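You operate a simulated robot arm through the tools that you are given. There is no shell and no other tool. Be economical: measure what you need, move in short steps, check, and stop when the job is done.

You run a simulated robot arm. Do the job below in one go: nothing can be reset, and whatever is moved stays where it is left.

Task
Stack the wash beaker marked "72" from the free top of the wash bench on top of the wash beaker marked "71". Open the top store drawer, take the tube that says "235" from the top of the drying tray and put it in the inside of the top store drawer, then shut the drawer. Put the white-cap bottle labelled "61" from the top of the steel table on top of the red flat carton and the white-cap bottle marked "67" on top of the narrow white carton there. Put the green-cap island tube on top of the black hand scanner. Take the card carton labelled "52" from the top of the steel cart and leave it on top of the teal paper holder. Open the lid of the teal chest. Any order will do. Set down upright: tube, white-cap bottle, green-cap island tube, card carton.

Only the result counts: the job must be done as asked and must still hold three seconds after the hand-in. Knocking over, shifting, dropping, spilling or breaking anything else fails it. A push-on lid holds only when it is set on centred and level and pressed home; a screw cap is set on level and turned clockwise until tight.

Robot
A 7-joint arm with a fingered hand on a trunk, on a base that drives. Base frame: it is fixed to the floor where the robot stands at the start and does not move with it; the origin is under the middle of the robot, x ahead of it, y to its left, z up; the surface under the hand at the start is at about z = 0.85. Lengths are in m, angles in rad, forces in N, time in s.
Its first joint turns from -2.007 to 2.007 rad. Places, roughly: black hand scanner (6x6x16 cm) [-6.5, -2.5, 0.9]; card carton [-5.75, -3.75, 0.75]; flat carton [-6.5, -3, 0.75]; green-cap island tube [-6.25, -2.75, 1]; inside of the top store drawer [-0.7, -3.8, 0.6]; lid of the teal chest [-3.9, -4, 1]; narrow white carton [-6.5, -3.25, 1]; teal paper holder [-5, -4, 0.75]; top store drawer [-0.7, -3.7, 0.7]; tube [0.5, 0.5, 1]; wash beaker [0.5, 0, 1]; white-cap bottle [-6.25, -3, 1]. Payload 5 kg.
Tool frame: the origin (TCP) lies between the finger pads and is the grasp point; the fingertips stand 0.032 m ahead of it; z points along the fingers, y is the line along which they close. Largest opening 0.16 m; the body of the gripper starts 0.089 m behind the TCP. The gripper is a hand of 4 fingers: y runs from the thumb to the fingers, the wrist lies at [0, 0, -0.267] in the tool frame.
Orientation is that of the tool frame in the base frame, as a unit quaternion [w, x, y, z]. With the fingers straight down and closing along the base's y, the tool's x points along the base's -x, its y along +y and its z along -z.

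Tools
- The arm moves only by the tool send_rows. Its argument "series" is a list of rows, each an object (a shift or turn left out is 0) with "delta_pos": the shift along the tool's x, y, z in m, a list of three; "dr": the turn, a rotation vector about the tool's x, y, z in rad, a list of three. In form: [{"delta_pos": [dx, dy, dz], "dr": [rx, ry, rz]}, ...]. A call has 1 to 12 rows; each row shifts and turns the commanded pose from where the row before left it, along the tool's axes as they then stand. Each row takes 0.2 s and may step no farther than 0.05 m and 0.15 rad from the row before; otherwise, the whole call is refused. A pose out of reach is approached as far as the arm can. The call stops where the force on the tool passes 40 N (or 10 N more than at its start, if that is more) or the arm is blocked; 0.2 s more then pass. In this call time passes only in rows, and 0.2 s behind the last. It gives the time, the measured TCP pose, the force on the tool (base axes), the opening and the grip force at its end, in the units of the frame above (readings bear some noise), with the torque about the TCP (base axes, N m) and any sound that the robot's microphone picked up.
- Cameras (640 x 400 px; columns grow to the right, rows downward): "scene" is now at [0.0172, 0.2067, 1.7775]; the picture's right is [0.07, -1.00, 0.00], its down [-0.78, -0.05, -0.63] and it looks along [0.63, 0.04, -0.78] (base axes); focal length 247 px, centre (320, 200). "wrist" rides on the gripper at [0.08, -0.004, -0.114] in the tool frame; the picture's right is [0.05, 1.00, 0.00], its down [-0.82, 0.04, -0.58] and it looks along [-0.58, 0.03, 0.82] (tool axes); focal length 265 px, centre (320, 200). There is no depth. A picture from a camera that has moved, and an enlarged one, comes with that camera's place and axes in the base frame and with its lens.
- camera(camera): a new picture of that camera. It takes no simulated time.
- move_column(by): slides the trunk up (or, below 0, down) by that many m; the arm and the scene camera ride with it, the base frame stays. It gives what a move gives, with no picture.
- steer(legs): drives the robot by 1 to 6 legs, each [ahead, turn to the left] in m and rad, along the robot's own axes; the way and the turn of a leg run together, so that a leg with both is an arc; at most 1.5 m and 3.142 rad a leg. The arm and the cameras ride along, it lands a little off, and it stops where it bumps. It gives what a move gives.
- finger_targets(finger1, finger2, finger3, thumb_bend): sets how far each is bent, from 0 (flat) to 1 (curled in); at 0.3 the hand is open as for a grip, at 0.7 the pads meet at the TCP. One left out holds its place. A second passes; each finger stops where it meets its share of the squeeze, and holds until it gets a number again. It is the only way to open and close the hand. It gives what a move gives, with no picture; readings hold the bend of each and the force on the fingers (four entries, about 0 where the hand has none), thumb and palm.
- aim_head(pan, tilt): turns the head with the scene camera to pan (to the left, within 2.705 rad either way) and tilt (down, from -0.506 to 1.204), counted from straight ahead of the robot. It gives what a move gives.
- zoom(camera, box): a new picture of the part [left, top, right, bottom] of that camera's present view, enlarged. It takes no simulated time.
- finish_job(): hands the job in; it is judged then, once.

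Go step by step. Nothing tells you exact positions but the pictures and the camera data: compare them with the known pose of the tool, close in by small moves and look again before you grip or let go. The budget is 217 turns and 202 pictures, counting those below and the enlarged ones. Unless the task says otherwise, let go and move clear before handing in.

The tools are called after ">>>" by a JSON object that holds its "api" and its "payload". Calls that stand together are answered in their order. send_rows: Moves the arm, as the interface text tells. Its arguments: {"type":"object","properties":{"series":{"type":"array"}},"required":["series"]} The other tools are called the same way: move_column (by) slides the trunk up or down; finger_targets (finger1, finger2, finger3, thumb_bend) moves the fingers one by one; steer (legs) drives the base; aim_head (pan, tilt) turns the head that bears the scene camera; camera (camera) takes a picture; zoom (camera, box) takes an enlarged picture of a part of a camera's view; finish_job () hands the job in.

At the start:

```text
t: 0.0
ee_pos: [0.7122, 0.1919, 1.1345]
tool_rot: [0.0, 0.0, 1.0, 0.001]
ft_force: [-0.4, -0.1, 0.2]
wrist_torque: [0.01, 0.01, -0.04]
gripper_width: 0.1596
grasp_force: 0.0
shape: jaw
bend: [0.3, 0.3, 0.3, 0.3]
finger forces: [0.1, 0.0, 0.0, 0.0, 0.0, 0.0]
trunk travel left (down, up): [-0.625, 0.365]
robot x, y, heading: [0.001, 0.0015, 0.002]
head pan, tilt: [0.068, 0.894]
```

scene: 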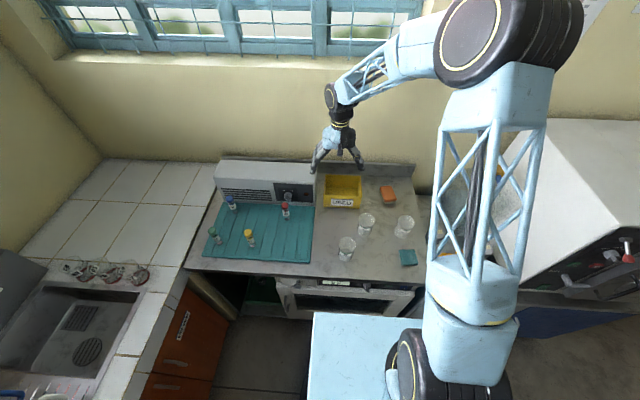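
wrist: 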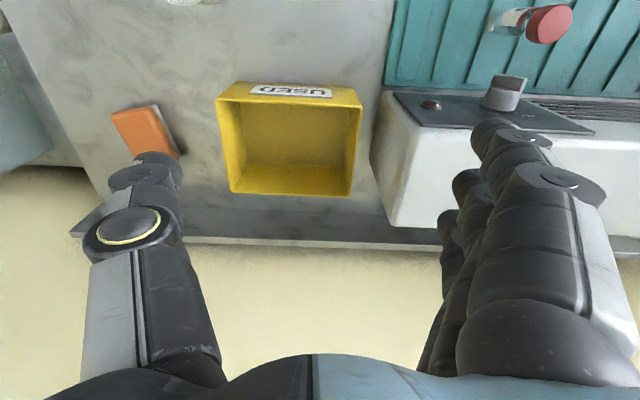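

I see the wash bench with three beakers and a teal drying tray with four tubes. I will zoom in to read the labels.

>>> {"api": "zoom", "payload": {"camera": "scene", "box": [320, 170, 430, 275]}}

>>> {"api": "zoom", "payload": {"camera": "scene", "box": [195, 180, 315, 265]}}

```text
3.81 times, centred on (375, 222) of scene
camera zoom: at [0.0172, 0.2067, 1.7775], right [0.07, -1.0, 0.0], down [-0.78, -0.05, -0.63], along [0.63, 0.04, -0.78], focal length 942 px, centre (110, 114)
```

zoom: 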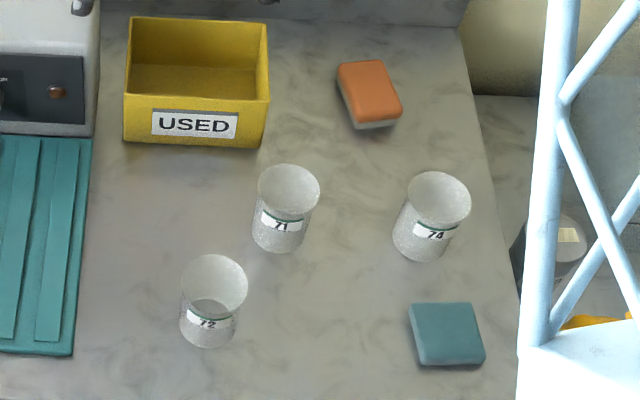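

```text
4.71 times, centred on (255, 222) of scene
camera zoom: at [0.0172, 0.2067, 1.7775], right [0.07, -1.0, 0.0], down [-0.78, -0.05, -0.63], along [0.63, 0.04, -0.78], focal length 1164 px, centre (626, 94)
```

zoom: 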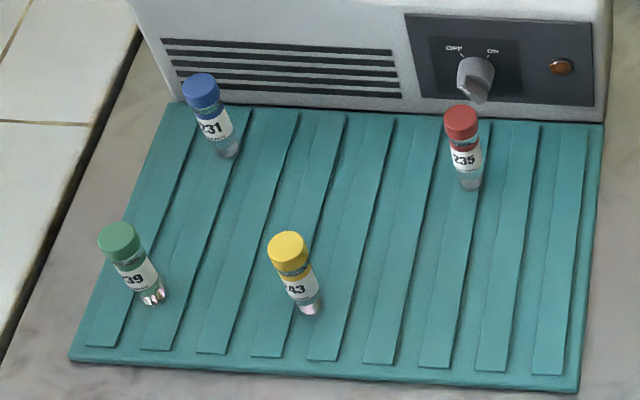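

Beaker 72 is at about (0.47, 0.13), 71 at about (0.595, 0.05), and tube 235 is the red-capped one. I move above 72 and look.

>>> {"api": "send_rows", "payload": {"series": [{"delta_pos": [0.048, -0.012, 0]}, {"delta_pos": [0.048, -0.012, 0]}, {"delta_pos": [0.048, -0.012, 0]}, {"delta_pos": [0.048, -0.012, 0]}, {"delta_pos": [0.048, -0.012, 0]}]}}

>>> {"api": "camera", "payload": {"camera": "wrist"}}

>>> {"api": "camera", "payload": {"camera": "scene"}}

```text
t: 1.2
ee_pos: [0.4698, 0.1306, 1.1368]
tool_rot: [0.001, -0.001, 1.0, 0.0]
ft_force: [-0.1, 0.5, 0.2]
wrist_torque: [-0.03, 0.01, -0.01]
gripper_width: 0.1599
grasp_force: 0.1
shape: jaw
bend: [0.3, 0.3, 0.3, 0.3]
finger forces: [0.0, 0.1, 0.0, 0.0, 0.0, 0.0]
trunk travel left (down, up): [-0.625, 0.365]
robot x, y, heading: [0.0001, 0.0039, -0.003]
head pan, tilt: [0.068, 0.894]
```

```text
197 pictures are left
camera wrist: at [0.3893, 0.128, 1.252], right [-0.05, 1.0, 0.0], down [0.81, 0.04, 0.58], along [0.58, 0.03, -0.82], focal length 265 px, centre (320, 200)
```

wrist: 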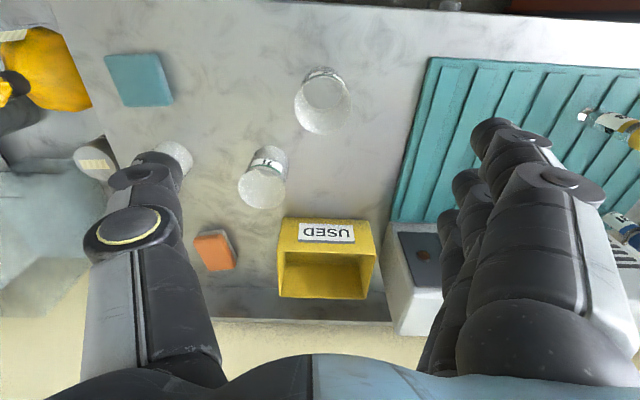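

```text
196 pictures are left
camera scene: at [0.0157, 0.2067, 1.7776], right [0.07, -1.0, 0.0], down [-0.78, -0.05, -0.63], along [0.63, 0.04, -0.78], focal length 247 px, centre (320, 200)
```

scene: 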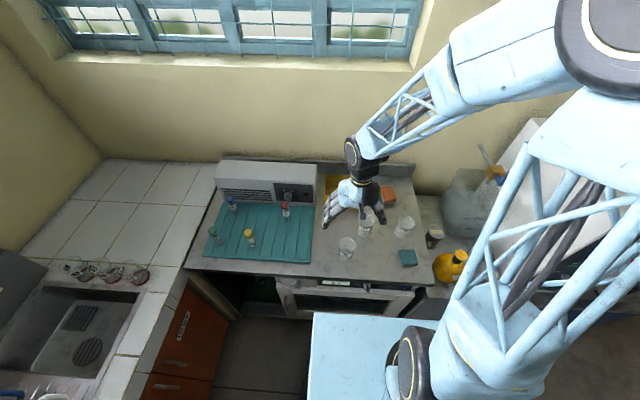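

The beakers' rims are at about z = 0.955; 72's centre is near (0.476, 0.135). I descend partly and look again.

>>> {"api": "send_rows", "payload": {"series": [{"delta_pos": [-0.006, 0.004, 0.045]}, {"delta_pos": [0, 0, 0.045]}, {"delta_pos": [0, 0, 0.045]}]}}

>>> {"api": "camera", "payload": {"camera": "wrist"}}

>>> {"api": "zoom", "payload": {"camera": "scene", "box": [300, 170, 440, 275]}}

```text
t: 2.0
ee_pos: [0.4779, 0.1369, 0.9981]
tool_rot: [0.0, 0.0, 1.0, 0.0]
ft_force: [0.9, 0.1, 0.3]
wrist_torque: [0.01, 0.03, -0.02]
gripper_width: 0.1599
grasp_force: 0.1
shape: jaw
bend: [0.3, 0.3, 0.3, 0.3]
finger forces: [0.0, 0.0, 0.0, 0.1, 0.0, 0.0]
trunk travel left (down, up): [-0.625, 0.365]
robot x, y, heading: [0.0058, 0.0001, -0.002]
head pan, tilt: [0.068, 0.894]
```

```text
195 pictures are left
camera wrist: at [0.3978, 0.1331, 1.1138], right [-0.05, 1.0, 0.0], down [0.82, 0.04, 0.58], along [0.58, 0.03, -0.82], focal length 265 px, centre (320, 200)
```

wrist: 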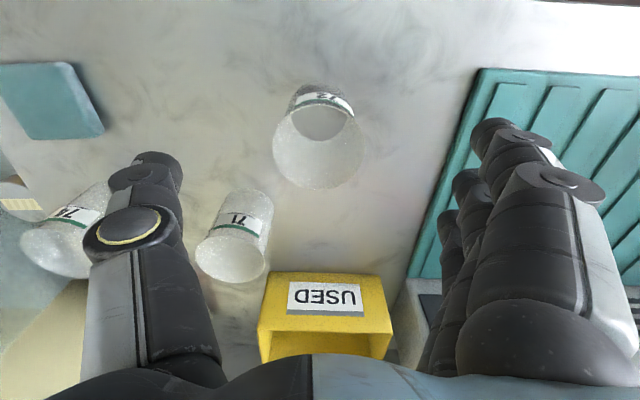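

```text
3.81 times, centred on (370, 222) of scene
camera zoom: at [0.0181, 0.2074, 1.7774], right [0.07, -1.0, 0.0], down [-0.78, -0.05, -0.63], along [0.62, 0.04, -0.78], focal length 942 px, centre (130, 114)
```

zoom: 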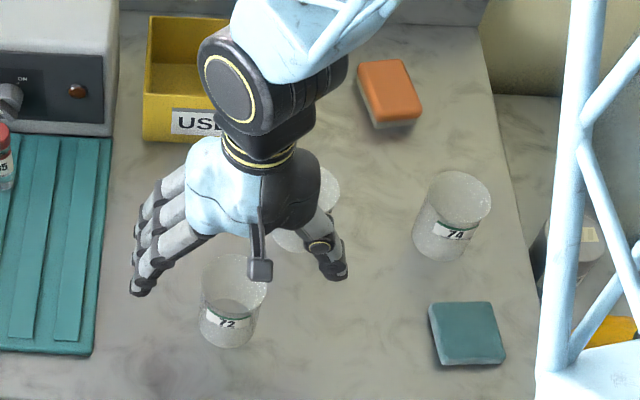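

72 is between the fingers, its rim at about z = 0.945 and its centre at x ≈ 0.471. I descend and grip gently.

>>> {"api": "send_rows", "payload": {"series": [{"delta_pos": [0.007, 0, 0.04]}, {"delta_pos": [0, 0, 0.036]}]}}

>>> {"api": "camera", "payload": {"camera": "wrist"}}

>>> {"api": "zoom", "payload": {"camera": "scene", "box": [300, 170, 440, 275]}}

```text
t: 2.6
ee_pos: [0.4715, 0.1387, 0.9234]
tool_rot: [0.0, -0.001, 1.0, 0.0]
ft_force: [0.0, -0.8, 0.1]
wrist_torque: [-0.03, 0.04, 0.0]
gripper_width: 0.1599
grasp_force: 0.0
shape: jaw
bend: [0.3, 0.3, 0.3, 0.3]
finger forces: [0.0, 0.0, 0.0, 0.0, 0.0, 0.0]
trunk travel left (down, up): [-0.625, 0.365]
robot x, y, heading: [-0.0009, 0.002, 0.002]
head pan, tilt: [0.068, 0.894]
```

```text
193 pictures are left
camera wrist: at [0.3905, 0.1339, 1.0386], right [-0.05, 1.0, 0.0], down [0.82, 0.04, 0.58], along [0.58, 0.03, -0.82], focal length 265 px, centre (320, 200)
```

wrist: 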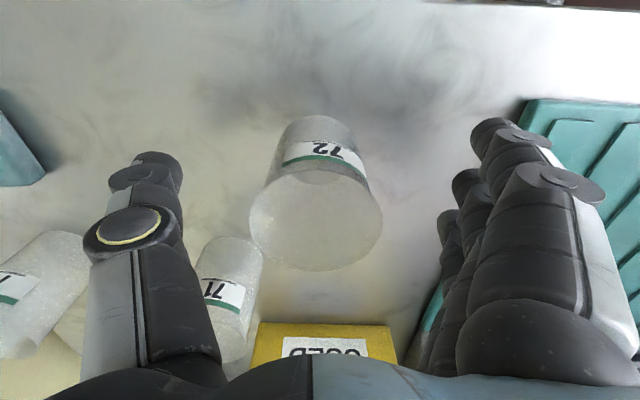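

```text
3.81 times, centred on (370, 222) of scene
camera zoom: at [0.0182, 0.2074, 1.7775], right [0.07, -1.0, 0.0], down [-0.78, -0.05, -0.63], along [0.62, 0.04, -0.78], focal length 942 px, centre (130, 114)
```

zoom: 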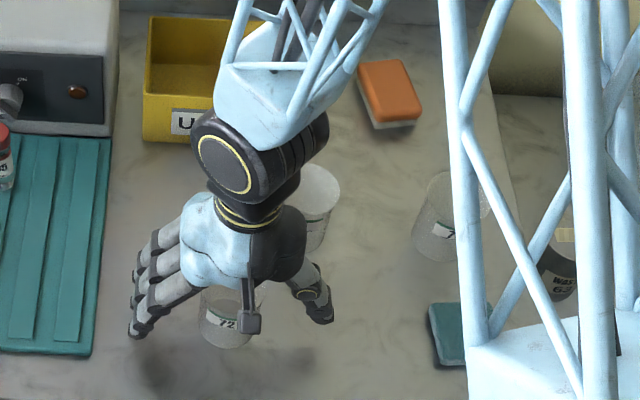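

The hand is centred on 72 and the beaker looks like a straight cylinder. I close the hand.

>>> {"api": "finger_targets", "payload": {"finger1": 0.62, "finger2": 0.62, "finger3": 0.62, "thumb_bend": 0.62}}

>>> {"api": "camera", "payload": {"camera": "wrist"}}

```text
t: 3.6
ee_pos: [0.4721, 0.1374, 0.9233]
tool_rot: [0.0, 0.0, 1.0, 0.0]
ft_force: [0.3, -0.3, -0.3]
wrist_torque: [0.01, 0.0, 0.02]
gripper_width: 0.0572
grasp_force: 9.6
shape: fingers
bend: [0.62, 0.56, 0.58, 0.59]
finger forces: [0.0, 5.9, 4.1, 0.0, 10.0, 0.1]
trunk travel left (down, up): [-0.625, 0.365]
robot x, y, heading: [-0.0016, 0.003, 0.002]
head pan, tilt: [0.068, 0.894]
```

```text
191 pictures are left
camera wrist: at [0.39, 0.1337, 1.039], right [-0.05, 1.0, 0.0], down [0.82, 0.04, 0.58], along [0.58, 0.03, -0.82], focal length 265 px, centre (320, 200)
```

wrist: 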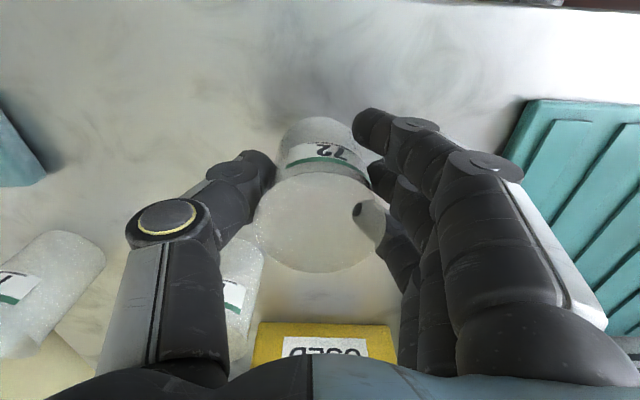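

Two fingers and the thumb hold it with about 10 N. I lift.

>>> {"api": "send_rows", "payload": {"series": [{"delta_pos": [0, 0, -0.03]}, {"delta_pos": [0, 0, -0.04]}, {"delta_pos": [0, 0, -0.045]}]}}

>>> {"api": "camera", "payload": {"camera": "wrist"}}

>>> {"api": "zoom", "payload": {"camera": "scene", "box": [300, 170, 440, 275]}}

```text
t: 4.4
ee_pos: [0.4681, 0.1388, 1.0396]
tool_rot: [0.0, 0.0, 1.0, 0.0]
ft_force: [0.5, 0.7, -0.5]
wrist_torque: [-0.01, -0.03, 0.01]
gripper_width: 0.0569
grasp_force: 10.5
shape: fingers
bend: [0.62, 0.56, 0.58, 0.59]
finger forces: [0.0, 5.9, 4.2, 0.1, 10.0, 0.0]
trunk travel left (down, up): [-0.625, 0.365]
robot x, y, heading: [0.0013, -0.0005, 0.004]
head pan, tilt: [0.068, 0.894]
```

```text
190 pictures are left
camera wrist: at [0.3874, 0.1344, 1.1549], right [-0.05, 1.0, 0.0], down [0.82, 0.04, 0.58], along [0.58, 0.03, -0.82], focal length 265 px, centre (320, 200)
```

wrist: 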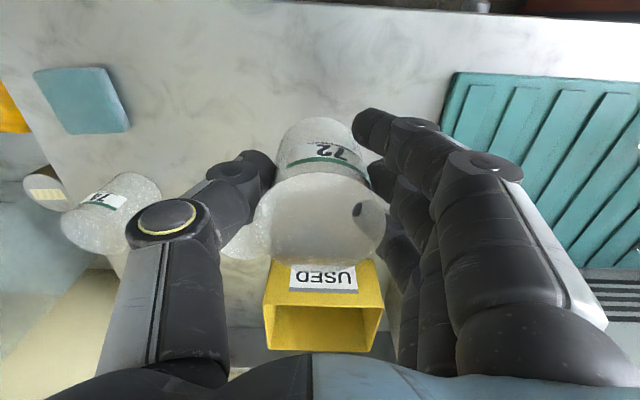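

```text
3.81 times, centred on (370, 222) of scene
camera zoom: at [0.0161, 0.2063, 1.7775], right [0.07, -1.0, 0.0], down [-0.78, -0.05, -0.63], along [0.63, 0.04, -0.78], focal length 942 px, centre (130, 114)
```

zoom: 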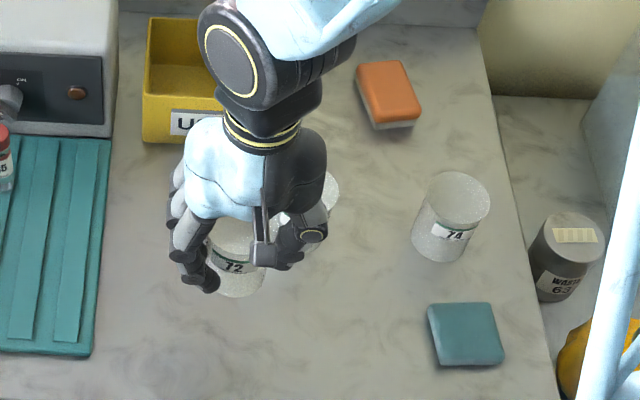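

72 is held level. 71 lies about 0.119 m ahead and 0.079 m to the right; I raise a bit more and move above it, then check.

>>> {"api": "send_rows", "payload": {"series": [{"delta_pos": [0, 0, -0.03]}, {"delta_pos": [-0.04, -0.026, 0]}, {"delta_pos": [-0.04, -0.026, 0]}, {"delta_pos": [-0.039, -0.027, 0]}]}}

>>> {"api": "camera", "payload": {"camera": "wrist"}}

>>> {"api": "zoom", "payload": {"camera": "scene", "box": [330, 160, 430, 240]}}

```text
t: 5.4
ee_pos: [0.5912, 0.0561, 1.0699]
tool_rot: [0.0, 0.0, 1.0, 0.0]
ft_force: [0.0, 0.0, 0.6]
wrist_torque: [0.0, -0.01, -0.02]
gripper_width: 0.0572
grasp_force: 9.8
shape: fingers
bend: [0.62, 0.56, 0.58, 0.59]
finger forces: [0.0, 5.9, 4.1, 0.0, 9.8, 0.1]
trunk travel left (down, up): [-0.625, 0.365]
robot x, y, heading: [0.0005, -0.0028, -0.002]
head pan, tilt: [0.068, 0.894]
```

```text
188 pictures are left
camera wrist: at [0.5107, 0.052, 1.1847], right [-0.05, 1.0, 0.0], down [0.82, 0.04, 0.58], along [0.58, 0.03, -0.82], focal length 265 px, centre (320, 200)
```

wrist: 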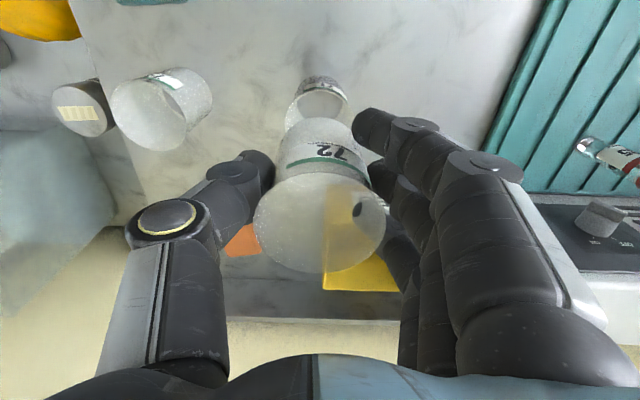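

```text
5.00 times, centred on (380, 200) of scene
camera zoom: at [0.0177, 0.2055, 1.7776], right [0.07, -1.0, 0.0], down [-0.78, -0.05, -0.63], along [0.62, 0.04, -0.78], focal length 1237 px, centre (20, 200)
```

zoom: 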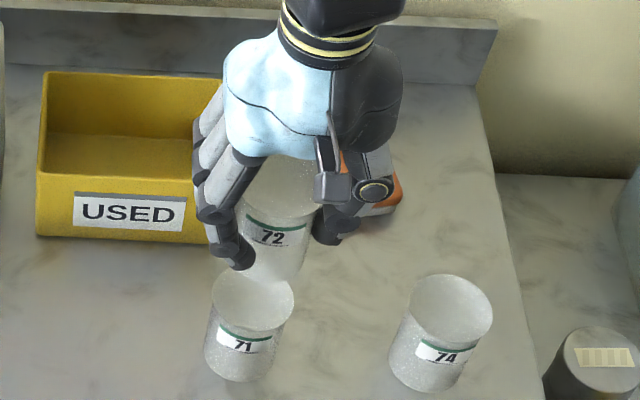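

72 is roughly above 71. I lower so the gap is small and compare the two outlines closely.

>>> {"api": "send_rows", "payload": {"series": [{"delta_pos": [0, 0, 0.033]}]}}

>>> {"api": "zoom", "payload": {"camera": "scene", "box": [345, 180, 405, 240]}}

>>> {"api": "zoom", "payload": {"camera": "wrist", "box": [220, 50, 420, 290]}}

```text
t: 5.8
ee_pos: [0.5928, 0.0571, 1.0369]
tool_rot: [0.0, -0.001, 1.0, 0.0]
ft_force: [-0.6, -0.3, -0.3]
wrist_torque: [-0.02, 0.01, 0.03]
gripper_width: 0.0569
grasp_force: 9.8
shape: fingers
bend: [0.62, 0.56, 0.58, 0.59]
finger forces: [0.0, 6.0, 4.2, 0.0, 9.9, 0.0]
trunk travel left (down, up): [-0.625, 0.365]
robot x, y, heading: [-0.0009, -0.0002, 0.004]
head pan, tilt: [0.068, 0.894]
```

```text
6.67 times, centred on (375, 210) of scene
camera zoom: at [0.0181, 0.2065, 1.7775], right [0.07, -1.0, 0.0], down [-0.78, -0.05, -0.63], along [0.62, 0.04, -0.78], focal length 1650 px, centre (-47, 133)
```

zoom: 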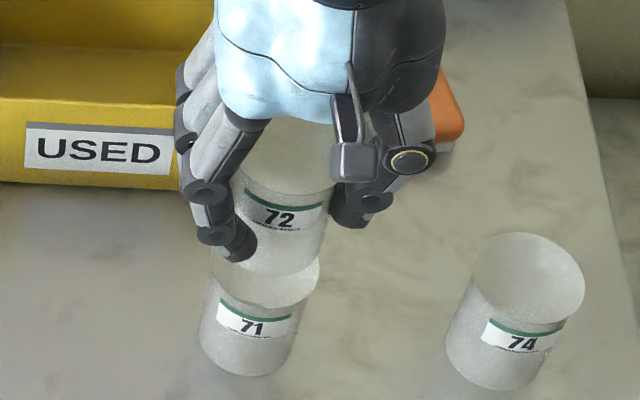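

```text
1.67 times, centred on (320, 170) of wrist
camera zoom: at [0.5107, 0.0537, 1.1514], right [-0.05, 1.0, 0.0], down [0.82, 0.04, 0.58], along [0.58, 0.03, -0.82], focal length 442 px, centre (320, 250)
```

zoom: 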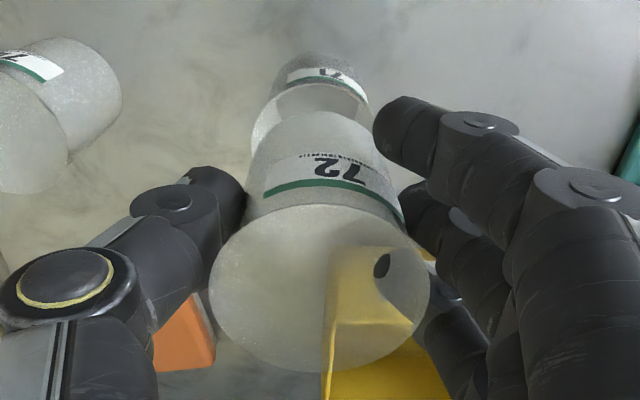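

Both views put 72 about 6 mm too far ahead of 71. I shift back 6 mm and lower to almost touching.

>>> {"api": "send_rows", "payload": {"series": [{"delta_pos": [0.006, 0, 0]}, {"delta_pos": [0, 0, 0.014]}]}}

>>> {"api": "zoom", "payload": {"camera": "scene", "box": [350, 190, 400, 240]}}

>>> {"api": "zoom", "payload": {"camera": "wrist", "box": [220, 50, 420, 290]}}

```text
t: 6.4
ee_pos: [0.5838, 0.0571, 1.024]
tool_rot: [0.0, -0.001, 1.0, 0.0]
ft_force: [-0.6, -1.0, -0.8]
wrist_torque: [0.01, 0.05, -0.01]
gripper_width: 0.057
grasp_force: 9.6
shape: fingers
bend: [0.62, 0.56, 0.58, 0.59]
finger forces: [0.1, 5.9, 4.2, 0.0, 9.8, 0.1]
trunk travel left (down, up): [-0.625, 0.365]
robot x, y, heading: [-0.0013, -0.0007, -0.004]
head pan, tilt: [0.068, 0.894]
```

```text
8.00 times, centred on (375, 215) of scene
camera zoom: at [0.0179, 0.2066, 1.7775], right [0.07, -1.0, 0.0], down [-0.78, -0.05, -0.63], along [0.62, 0.04, -0.78], focal length 1979 px, centre (-120, 80)
```

zoom: 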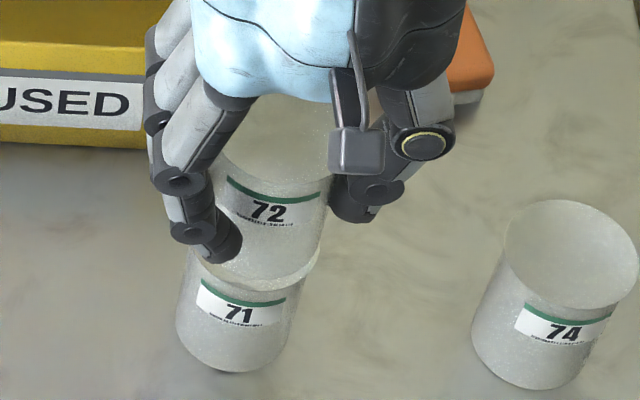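

```text
1.67 times, centred on (320, 170) of wrist
camera zoom: at [0.5035, 0.0536, 1.138], right [-0.05, 1.0, 0.0], down [0.82, 0.04, 0.58], along [0.58, 0.03, -0.82], focal length 442 px, centre (320, 250)
```

zoom: 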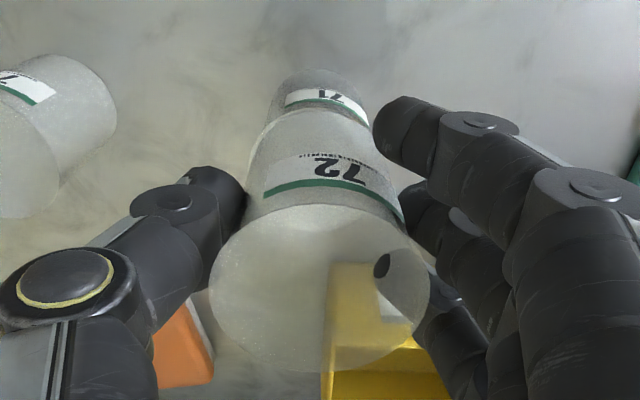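

>>> {"api": "zoom", "payload": {"camera": "scene", "box": [360, 200, 385, 240]}}

>>> {"api": "zoom", "payload": {"camera": "wrist", "box": [280, 70, 370, 160]}}

```text
10.00 times, centred on (372, 220) of scene
camera zoom: at [0.0179, 0.2066, 1.7775], right [0.07, -1.0, 0.0], down [-0.78, -0.05, -0.63], along [0.62, 0.04, -0.78], focal length 2474 px, centre (-205, 0)
```

zoom: 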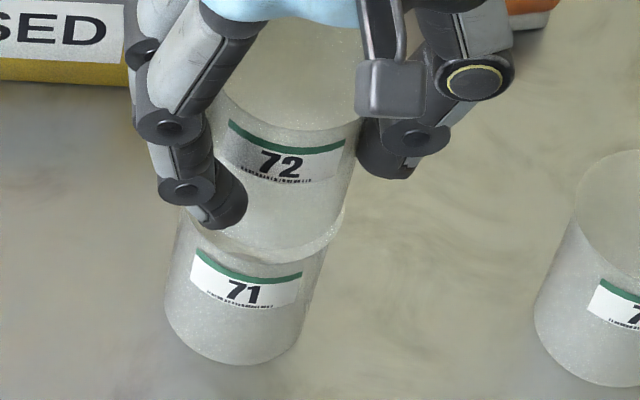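

```text
4.44 times, centred on (325, 115) of wrist
camera zoom: at [0.5035, 0.0536, 1.138], right [-0.05, 1.0, 0.0], down [0.82, 0.04, 0.58], along [0.58, 0.03, -0.82], focal length 1180 px, centre (298, 578)
```

zoom: 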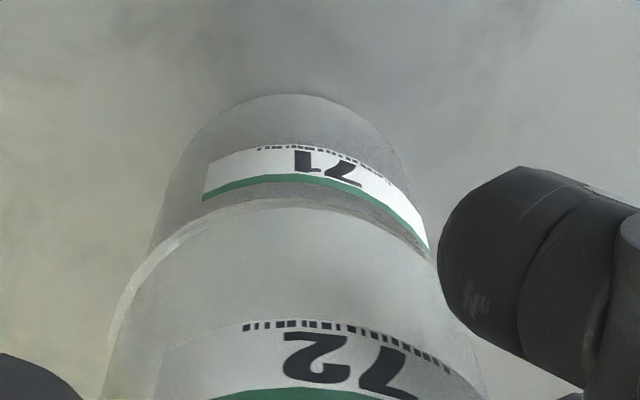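

72 sits about 3 mm too far left; in x it is aligned. I correct and lower in small steps until contact.

>>> {"api": "send_rows", "payload": {"series": [{"delta_pos": [0, -0.003, 0]}, {"delta_pos": [0, 0, 0.003]}, {"delta_pos": [0, 0, 0.002]}]}}

>>> {"api": "zoom", "payload": {"camera": "wrist", "box": [280, 70, 370, 160]}}

>>> {"api": "zoom", "payload": {"camera": "scene", "box": [360, 200, 385, 240]}}

```text
t: 7.2
ee_pos: [0.5841, 0.0531, 1.0171]
tool_rot: [0.0, 0.0, 1.0, 0.0]
ft_force: [0.6, -0.2, -0.6]
wrist_torque: [0.01, 0.0, 0.0]
gripper_width: 0.0569
grasp_force: 10.4
shape: fingers
bend: [0.62, 0.56, 0.58, 0.59]
finger forces: [0.1, 6.0, 4.2, 0.1, 9.9, 0.0]
trunk travel left (down, up): [-0.625, 0.365]
robot x, y, heading: [-0.0003, -0.0004, -0.003]
head pan, tilt: [0.068, 0.894]
```

```text
4.44 times, centred on (325, 115) of wrist
camera zoom: at [0.5037, 0.0499, 1.1324], right [-0.05, 1.0, 0.0], down [0.82, 0.04, 0.58], along [0.58, 0.03, -0.82], focal length 1180 px, centre (298, 578)
```

zoom: 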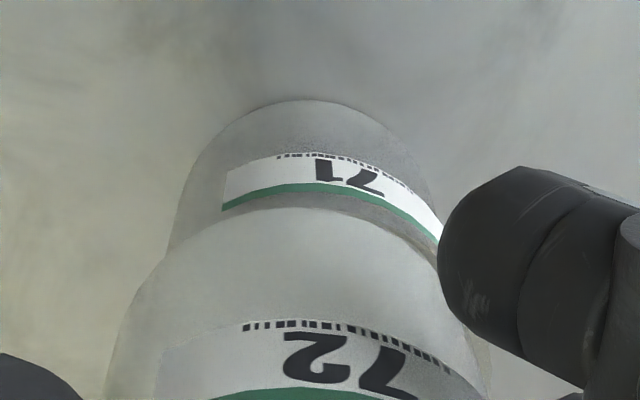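

```text
10.00 times, centred on (372, 220) of scene
camera zoom: at [0.0172, 0.2066, 1.7775], right [0.07, -1.0, 0.0], down [-0.78, -0.05, -0.63], along [0.63, 0.04, -0.78], focal length 2474 px, centre (-205, 0)
```

zoom: 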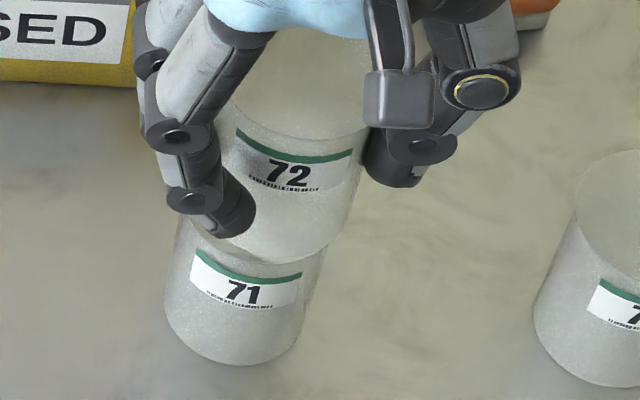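

Slightly overcorrected; I shift back 1.5 mm and lower to contact.

>>> {"api": "send_rows", "payload": {"series": [{"delta_pos": [0, 0.0015, 0]}, {"delta_pos": [0, 0, 0.002]}, {"delta_pos": [0, 0, 0.002]}, {"delta_pos": [0, 0, 0.002]}]}}

>>> {"api": "zoom", "payload": {"camera": "wrist", "box": [280, 70, 370, 160]}}

>>> {"api": "zoom", "payload": {"camera": "scene", "box": [360, 200, 385, 240]}}

```text
t: 8.2
ee_pos: [0.5846, 0.0532, 1.011]
tool_rot: [0.0, 0.0, 1.0, 0.001]
ft_force: [0.3, 0.8, -0.6]
wrist_torque: [-0.02, -0.01, 0.01]
gripper_width: 0.0569
grasp_force: 10.4
shape: fingers
bend: [0.62, 0.56, 0.58, 0.59]
finger forces: [0.0, 5.9, 4.2, 0.1, 9.8, 0.1]
trunk travel left (down, up): [-0.625, 0.365]
robot x, y, heading: [-0.0, -0.0005, -0.002]
head pan, tilt: [0.068, 0.894]
```

```text
4.44 times, centred on (325, 115) of wrist
camera zoom: at [0.5035, 0.0506, 1.1266], right [-0.05, 1.0, 0.0], down [0.82, 0.04, 0.58], along [0.58, 0.03, -0.82], focal length 1180 px, centre (298, 578)
```

zoom: 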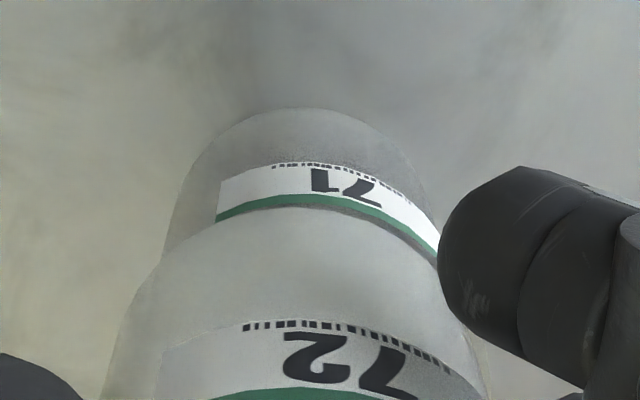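

```text
10.00 times, centred on (372, 220) of scene
camera zoom: at [0.0172, 0.2066, 1.7775], right [0.07, -1.0, 0.0], down [-0.78, -0.05, -0.63], along [0.63, 0.04, -0.78], focal length 2474 px, centre (-205, 0)
```

zoom: 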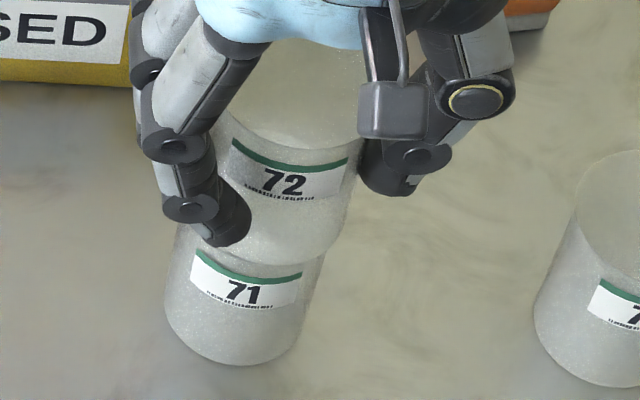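

Still no contact, and 72 now overhangs toward the robot by about 4 mm. I shift forward and look.

>>> {"api": "send_rows", "payload": {"series": [{"delta_pos": [-0.004, 0, 0]}]}}

>>> {"api": "zoom", "payload": {"camera": "wrist", "box": [280, 70, 370, 160]}}

>>> {"api": "zoom", "payload": {"camera": "scene", "box": [360, 200, 385, 240]}}

```text
t: 8.6
ee_pos: [0.5885, 0.0552, 1.0105]
tool_rot: [0.0, 0.0, 1.0, 0.0]
ft_force: [0.6, -0.5, -0.9]
wrist_torque: [0.04, 0.02, 0.01]
gripper_width: 0.0566
grasp_force: 9.9
shape: fingers
bend: [0.62, 0.56, 0.58, 0.59]
finger forces: [0.0, 5.9, 4.2, 0.0, 9.8, 0.0]
trunk travel left (down, up): [-0.625, 0.365]
robot x, y, heading: [0.0001, 0.0001, 0.001]
head pan, tilt: [0.068, 0.894]
```

```text
4.44 times, centred on (325, 115) of wrist
camera zoom: at [0.5069, 0.0508, 1.1265], right [-0.05, 1.0, 0.0], down [0.82, 0.04, 0.58], along [0.58, 0.03, -0.82], focal length 1180 px, centre (298, 578)
```

zoom: 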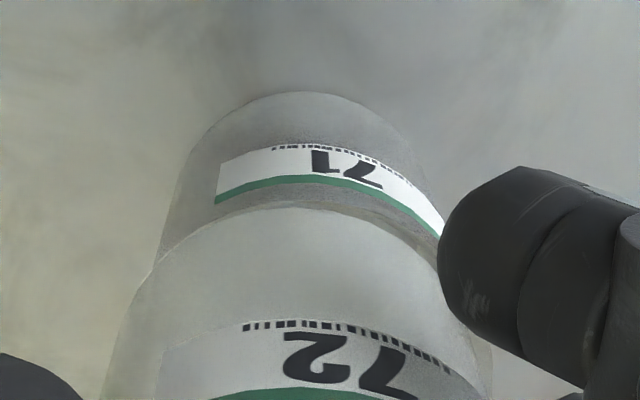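

```text
10.00 times, centred on (372, 220) of scene
camera zoom: at [0.0173, 0.2066, 1.7775], right [0.07, -1.0, 0.0], down [-0.78, -0.05, -0.63], along [0.62, 0.04, -0.78], focal length 2474 px, centre (-205, 0)
```

zoom: 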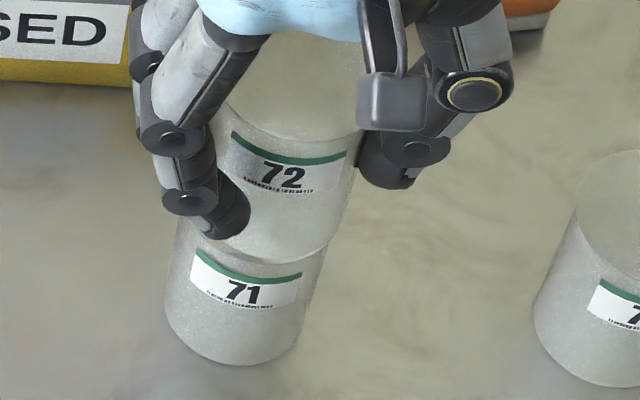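

Now well aligned. I lower in 1.5 mm steps until contact.

>>> {"api": "send_rows", "payload": {"series": [{"delta_pos": [0, 0, 0.0015]}, {"delta_pos": [0, 0, 0.0015]}, {"delta_pos": [0, 0, 0.0015]}]}}

>>> {"api": "zoom", "payload": {"camera": "wrist", "box": [280, 70, 370, 160]}}

>>> {"api": "zoom", "payload": {"camera": "scene", "box": [360, 200, 385, 240]}}

```text
t: 9.4
ee_pos: [0.5883, 0.0554, 1.0082]
tool_rot: [0.0, 0.001, 1.0, 0.0]
ft_force: [-1.0, 0.3, 13.6]
wrist_torque: [0.06, -0.09, -0.02]
gripper_width: 0.0571
grasp_force: 12.2
shape: fingers
bend: [0.62, 0.57, 0.59, 0.59]
finger forces: [0.1, 7.4, 4.9, 0.0, 11.3, 0.1]
trunk travel left (down, up): [-0.625, 0.365]
robot x, y, heading: [-0.0007, 0.0013, -0.005]
head pan, tilt: [0.068, 0.894]
```

```text
4.44 times, centred on (325, 115) of wrist
camera zoom: at [0.5068, 0.0506, 1.123], right [-0.05, 1.0, 0.0], down [0.81, 0.04, 0.58], along [0.58, 0.03, -0.82], focal length 1180 px, centre (298, 578)
```

zoom: 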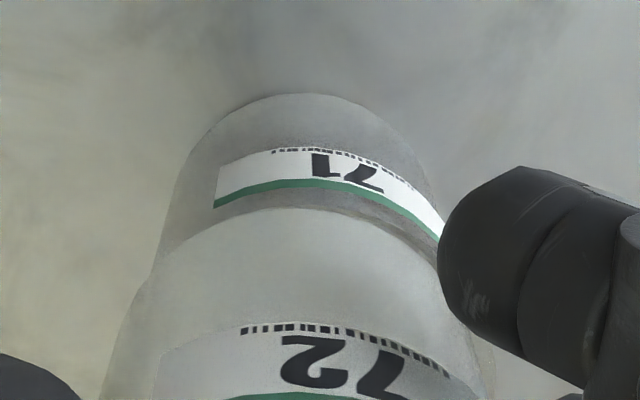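

```text
10.00 times, centred on (372, 220) of scene
camera zoom: at [0.0162, 0.2066, 1.7778], right [0.07, -1.0, 0.0], down [-0.78, -0.05, -0.63], along [0.63, 0.04, -0.78], focal length 2474 px, centre (-205, 0)
```

zoom: 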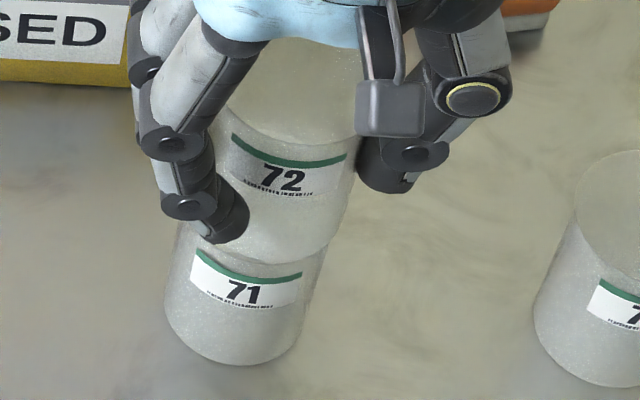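

Contact at 14 N. I relieve the press and open in stages.

>>> {"api": "send_rows", "payload": {"series": [{"delta_pos": [0, 0, -0.002]}]}}

>>> {"api": "finger_targets", "payload": {"finger1": 0.5, "finger2": 0.5, "finger3": 0.5, "thumb_bend": 0.5}}

>>> {"api": "finger_targets", "payload": {"finger1": 0.3, "finger2": 0.3, "finger3": 0.3, "thumb_bend": 0.3}}

>>> {"api": "zoom", "payload": {"camera": "scene", "box": [345, 180, 405, 240]}}

>>> {"api": "zoom", "payload": {"camera": "wrist", "box": [220, 50, 420, 290]}}

```text
t: 9.8
ee_pos: [0.5883, 0.0548, 1.0103]
tool_rot: [0.0, 0.0, 1.0, 0.0]
ft_force: [0.3, 0.6, 5.7]
wrist_torque: [0.1, -0.03, 0.03]
gripper_width: 0.0571
grasp_force: 11.7
shape: fingers
bend: [0.62, 0.57, 0.59, 0.59]
finger forces: [0.1, 7.0, 5.1, 0.0, 10.9, 0.1]
trunk travel left (down, up): [-0.625, 0.365]
robot x, y, heading: [0.0006, 0.0048, 0.003]
head pan, tilt: [0.068, 0.894]
```

```text
t: 10.8
ee_pos: [0.588, 0.0541, 1.01]
tool_rot: [0.001, 0.001, 1.0, -0.001]
ft_force: [-0.7, 0.3, -0.5]
wrist_torque: [0.04, 0.01, -0.01]
gripper_width: 0.0905
grasp_force: 0.0
shape: fingers
bend: [0.5, 0.5, 0.5, 0.5]
finger forces: [0.0, 0.1, 0.0, 0.0, 0.1, 0.0]
trunk travel left (down, up): [-0.625, 0.365]
robot x, y, heading: [-0.0005, -0.0016, 0.002]
head pan, tilt: [0.068, 0.894]
```

```text
t: 11.8
ee_pos: [0.5885, 0.0549, 1.009]
tool_rot: [0.0, 0.0, 1.0, 0.0]
ft_force: [0.2, -0.6, -0.2]
wrist_torque: [-0.01, -0.03, -0.03]
gripper_width: 0.1699
grasp_force: 0.0
shape: fingers
bend: [0.3, 0.3, 0.3, 0.3]
finger forces: [0.0, 0.0, 0.0, 0.0, 0.0, 0.0]
trunk travel left (down, up): [-0.625, 0.365]
robot x, y, heading: [0.0026, -0.0016, -0.003]
head pan, tilt: [0.068, 0.894]
```

```text
6.67 times, centred on (375, 210) of scene
camera zoom: at [0.0172, 0.2066, 1.7775], right [0.07, -1.0, 0.0], down [-0.78, -0.05, -0.63], along [0.63, 0.04, -0.78], focal length 1650 px, centre (-47, 133)
```

zoom: 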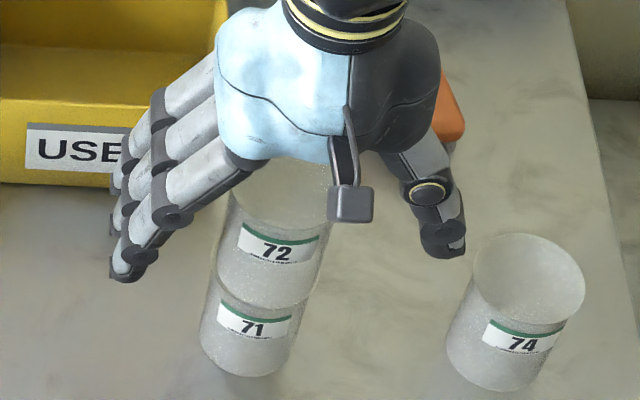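

```text
1.67 times, centred on (320, 170) of wrist
camera zoom: at [0.5072, 0.0506, 1.1238], right [-0.05, 1.0, 0.0], down [0.82, 0.04, 0.58], along [0.58, 0.03, -0.82], focal length 442 px, centre (320, 250)
```

zoom: 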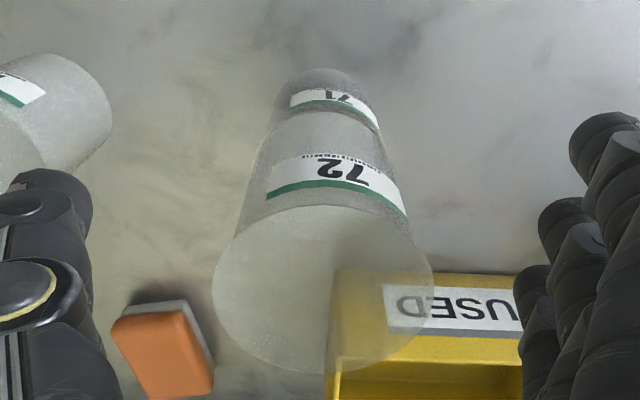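

72 stands on 71. I rise and move above the red-cap tube at about (0.637, 0.395).

>>> {"api": "send_rows", "payload": {"series": [{"delta_pos": [0, 0, -0.03]}, {"delta_pos": [0, 0, -0.05]}, {"delta_pos": [0, 0, -0.05]}, {"delta_pos": [-0.007, 0.049, 0]}, {"delta_pos": [-0.007, 0.049, 0]}, {"delta_pos": [-0.007, 0.049, 0]}, {"delta_pos": [-0.007, 0.049, 0]}, {"delta_pos": [-0.007, 0.049, 0]}, {"delta_pos": [-0.007, 0.049, 0]}, {"delta_pos": [-0.006, 0.046, 0]}]}}

>>> {"api": "camera", "payload": {"camera": "wrist"}}

>>> {"api": "camera", "payload": {"camera": "scene"}}

```text
t: 14.0
ee_pos: [0.6351, 0.396, 1.1373]
tool_rot: [0.0, 0.0, 1.0, -0.002]
ft_force: [-0.2, 0.7, -0.5]
wrist_torque: [-0.06, 0.01, -0.04]
gripper_width: 0.1702
grasp_force: 0.0
shape: fingers
bend: [0.3, 0.3, 0.3, 0.3]
finger forces: [0.1, 0.0, 0.0, 0.0, 0.1, 0.1]
trunk travel left (down, up): [-0.625, 0.365]
robot x, y, heading: [-0.0022, 0.0017, -0.0]
head pan, tilt: [0.068, 0.894]
```

```text
170 pictures are left
camera wrist: at [0.5557, 0.3926, 1.2525], right [-0.05, 1.0, 0.0], down [0.82, 0.04, 0.58], along [0.58, 0.03, -0.82], focal length 265 px, centre (320, 200)
```

wrist: 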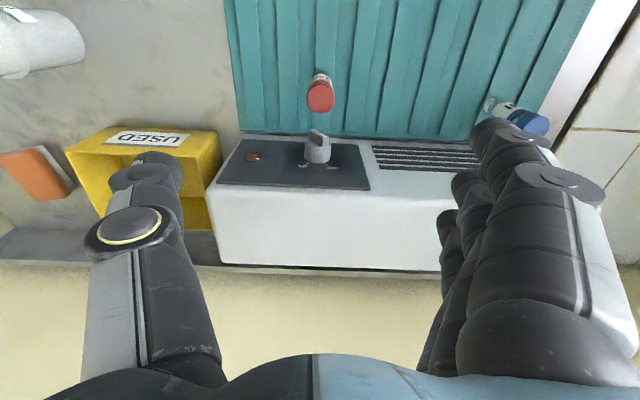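

```text
169 pictures are left
camera scene: at [0.0174, 0.2084, 1.7773], right [0.07, -1.0, 0.0], down [-0.78, -0.05, -0.63], along [0.62, 0.04, -0.78], focal length 247 px, centre (320, 200)
```

scene: 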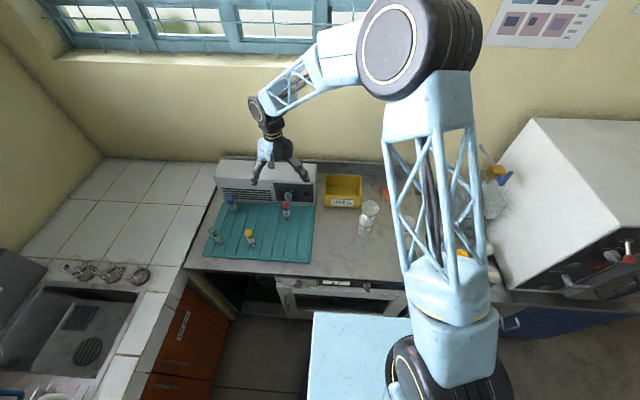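

Tube cap at about (0.628, 0.398), top z ≈ 0.96. I adjust and go down partway.

>>> {"api": "send_rows", "payload": {"series": [{"delta_pos": [0.008, 0.002, 0.04]}, {"delta_pos": [0, 0, 0.05]}, {"delta_pos": [0, 0, 0.04]}]}}

>>> {"api": "camera", "payload": {"camera": "wrist"}}

>>> {"api": "zoom", "payload": {"camera": "scene", "box": [230, 150, 330, 225]}}

```text
t: 14.8
ee_pos: [0.6254, 0.3973, 1.0079]
tool_rot: [0.0, -0.001, 1.0, 0.0]
ft_force: [0.1, -0.7, -0.2]
wrist_torque: [-0.02, 0.03, 0.0]
gripper_width: 0.1704
grasp_force: 0.0
shape: fingers
bend: [0.3, 0.3, 0.3, 0.3]
finger forces: [0.0, 0.1, 0.1, 0.1, 0.0, 0.0]
trunk travel left (down, up): [-0.625, 0.365]
robot x, y, heading: [0.0, 0.0025, 0.001]
head pan, tilt: [0.068, 0.894]
```

```text
168 pictures are left
camera wrist: at [0.5456, 0.3936, 1.1232], right [-0.05, 1.0, 0.0], down [0.82, 0.04, 0.58], along [0.58, 0.03, -0.82], focal length 265 px, centre (320, 200)
```

wrist: 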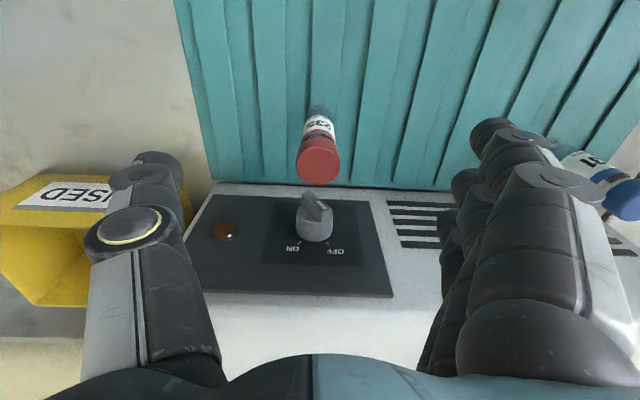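

```text
5.33 times, centred on (280, 188) of scene
camera zoom: at [0.0176, 0.2075, 1.7775], right [0.07, -1.0, 0.0], down [-0.78, -0.05, -0.63], along [0.62, 0.04, -0.78], focal length 1320 px, centre (533, 267)
```

zoom: 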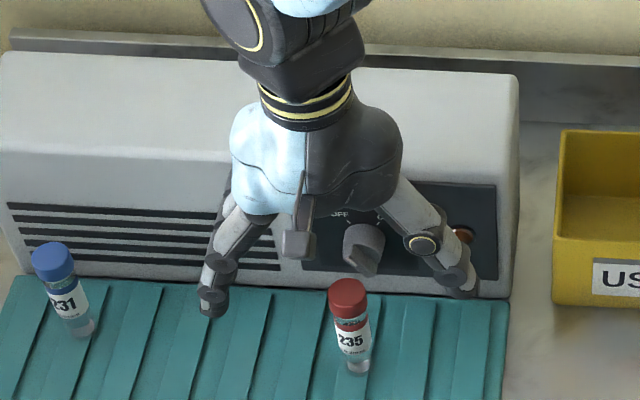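

Aligned within a couple of millimetres. I descend to z = 0.93 and close the centre finger and thumb on it.

>>> {"api": "send_rows", "payload": {"series": [{"delta_pos": [0, 0, 0.04]}, {"delta_pos": [0, 0, 0.038]}]}}

>>> {"api": "finger_targets", "payload": {"finger1": 0.55, "finger2": 0.55, "finger3": 0.55, "thumb_bend": 0.55}}

>>> {"api": "camera", "payload": {"camera": "wrist"}}

```text
t: 15.4
ee_pos: [0.6296, 0.3966, 0.9287]
tool_rot: [0.0, 0.0, 1.0, -0.001]
ft_force: [0.4, 0.6, 0.7]
wrist_torque: [0.0, 0.05, 0.0]
gripper_width: 0.1702
grasp_force: 0.0
shape: fingers
bend: [0.3, 0.3, 0.3, 0.3]
finger forces: [0.0, 0.0, 0.0, 0.1, 0.1, 0.1]
trunk travel left (down, up): [-0.625, 0.365]
robot x, y, heading: [0.0002, -0.0018, 0.002]
head pan, tilt: [0.068, 0.894]
```

```text
t: 16.4
ee_pos: [0.6273, 0.3973, 0.9305]
tool_rot: [0.0, 0.0, 1.0, 0.0]
ft_force: [-0.6, -0.1, 1.2]
wrist_torque: [-0.01, -0.02, 0.0]
gripper_width: 0.0729
grasp_force: 0.0
shape: fingers
bend: [0.55, 0.55, 0.55, 0.55]
finger forces: [0.0, 0.0, 0.0, 0.0, 0.0, 0.0]
trunk travel left (down, up): [-0.625, 0.365]
robot x, y, heading: [0.0007, 0.0012, 0.002]
head pan, tilt: [0.068, 0.894]
```

```text
166 pictures are left
camera wrist: at [0.5471, 0.3938, 1.0453], right [-0.05, 1.0, 0.0], down [0.82, 0.04, 0.58], along [0.58, 0.03, -0.82], focal length 265 px, centre (320, 200)
```

wrist: 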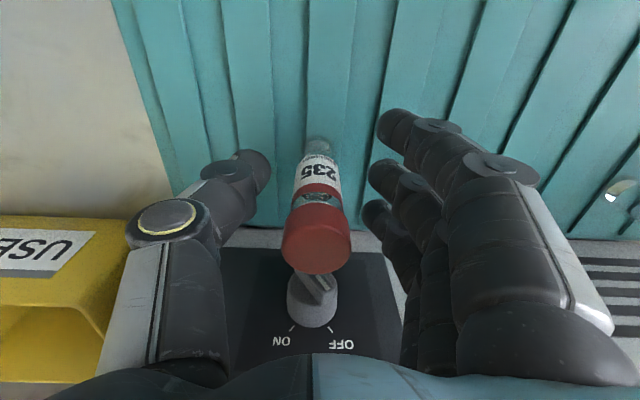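

>>> {"api": "finger_targets", "payload": {"finger1": 0.55, "finger2": 0.72, "finger3": 0.58, "thumb_bend": 0.72}}

>>> {"api": "camera", "payload": {"camera": "wrist"}}

```text
t: 17.4
ee_pos: [0.6283, 0.3974, 0.931]
tool_rot: [0.0, 0.0, 1.0, 0.0]
ft_force: [-0.2, -0.2, 0.0]
wrist_torque: [0.03, 0.01, 0.02]
gripper_width: 0.0526
grasp_force: 9.6
shape: fingers
bend: [0.55, 0.64, 0.57, 0.68]
finger forces: [0.1, 9.4, 0.0, 0.0, 9.3, 0.0]
trunk travel left (down, up): [-0.625, 0.365]
robot x, y, heading: [-0.0013, -0.0011, 0.0]
head pan, tilt: [0.068, 0.894]
```

```text
165 pictures are left
camera wrist: at [0.5471, 0.3938, 1.0453], right [-0.05, 1.0, 0.0], down [0.82, 0.04, 0.58], along [0.58, 0.03, -0.82], focal length 265 px, centre (320, 200)
```

wrist: 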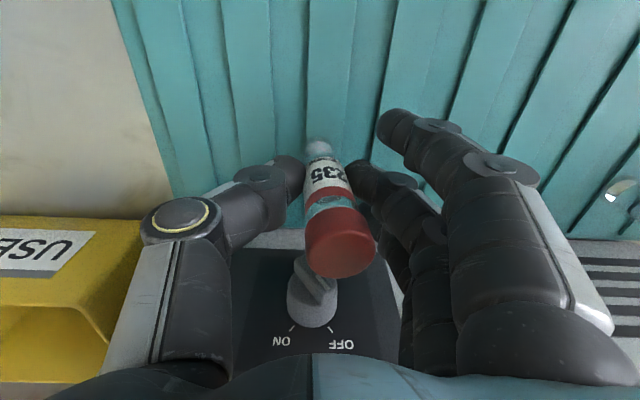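

The tube tilted a bit because the thumb pushed farther than the finger. I ease off and regrip with the thumb held at 0.64.

>>> {"api": "finger_targets", "payload": {"finger2": 0.58, "thumb_bend": 0.6}}

>>> {"api": "finger_targets", "payload": {"thumb_bend": 0.645, "finger2": 0.64}}

>>> {"api": "camera", "payload": {"camera": "wrist"}}

```text
t: 18.4
ee_pos: [0.6278, 0.398, 0.9301]
tool_rot: [0.0, -0.001, 1.0, 0.0]
ft_force: [-0.5, 0.4, 0.5]
wrist_torque: [0.04, 0.0, 0.01]
gripper_width: 0.0623
grasp_force: 0.1
shape: fingers
bend: [0.55, 0.57, 0.57, 0.6]
finger forces: [0.0, 0.0, 0.1, 0.0, 0.1, 0.0]
trunk travel left (down, up): [-0.625, 0.365]
robot x, y, heading: [0.0, 0.0016, 0.003]
head pan, tilt: [0.068, 0.894]
```

```text
t: 19.4
ee_pos: [0.6279, 0.3981, 0.9306]
tool_rot: [0.0, 0.0, 1.0, 0.0]
ft_force: [0.2, -0.1, 0.4]
wrist_torque: [0.01, -0.03, 0.02]
gripper_width: 0.0565
grasp_force: 0.1
shape: fingers
bend: [0.55, 0.63, 0.57, 0.64]
finger forces: [0.0, 0.4, 0.1, 0.0, 0.5, 0.0]
trunk travel left (down, up): [-0.625, 0.365]
robot x, y, heading: [-0.0029, -0.0007, -0.001]
head pan, tilt: [0.068, 0.894]
```

```text
164 pictures are left
camera wrist: at [0.5471, 0.3938, 1.0453], right [-0.05, 1.0, 0.0], down [0.82, 0.04, 0.58], along [0.58, 0.03, -0.82], focal length 265 px, centre (320, 200)
```

wrist: 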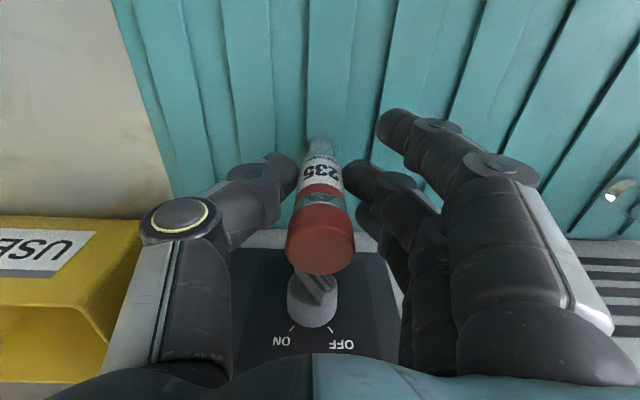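

Nearly upright with both just touching. Now I squeeze with the finger against the held thumb.

>>> {"api": "finger_targets", "payload": {"finger2": 0.72}}

>>> {"api": "camera", "payload": {"camera": "wrist"}}

```text
t: 20.4
ee_pos: [0.6277, 0.3976, 0.9311]
tool_rot: [0.001, 0.0, 1.0, 0.001]
ft_force: [-0.2, 0.8, 1.0]
wrist_torque: [0.01, -0.02, -0.01]
gripper_width: 0.0603
grasp_force: 4.8
shape: fingers
bend: [0.55, 0.7, 0.57, 0.63]
finger forces: [0.0, 5.1, 0.1, 0.1, 5.1, 0.0]
trunk travel left (down, up): [-0.625, 0.365]
robot x, y, heading: [0.0009, 0.0, -0.002]
head pan, tilt: [0.068, 0.894]
```

```text
163 pictures are left
camera wrist: at [0.5471, 0.3938, 1.0454], right [-0.05, 1.0, 0.0], down [0.82, 0.04, 0.58], along [0.58, 0.03, -0.82], focal length 265 px, centre (320, 200)
```

wrist: 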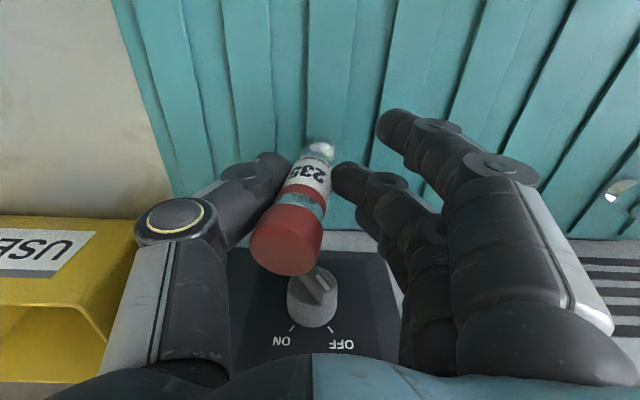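

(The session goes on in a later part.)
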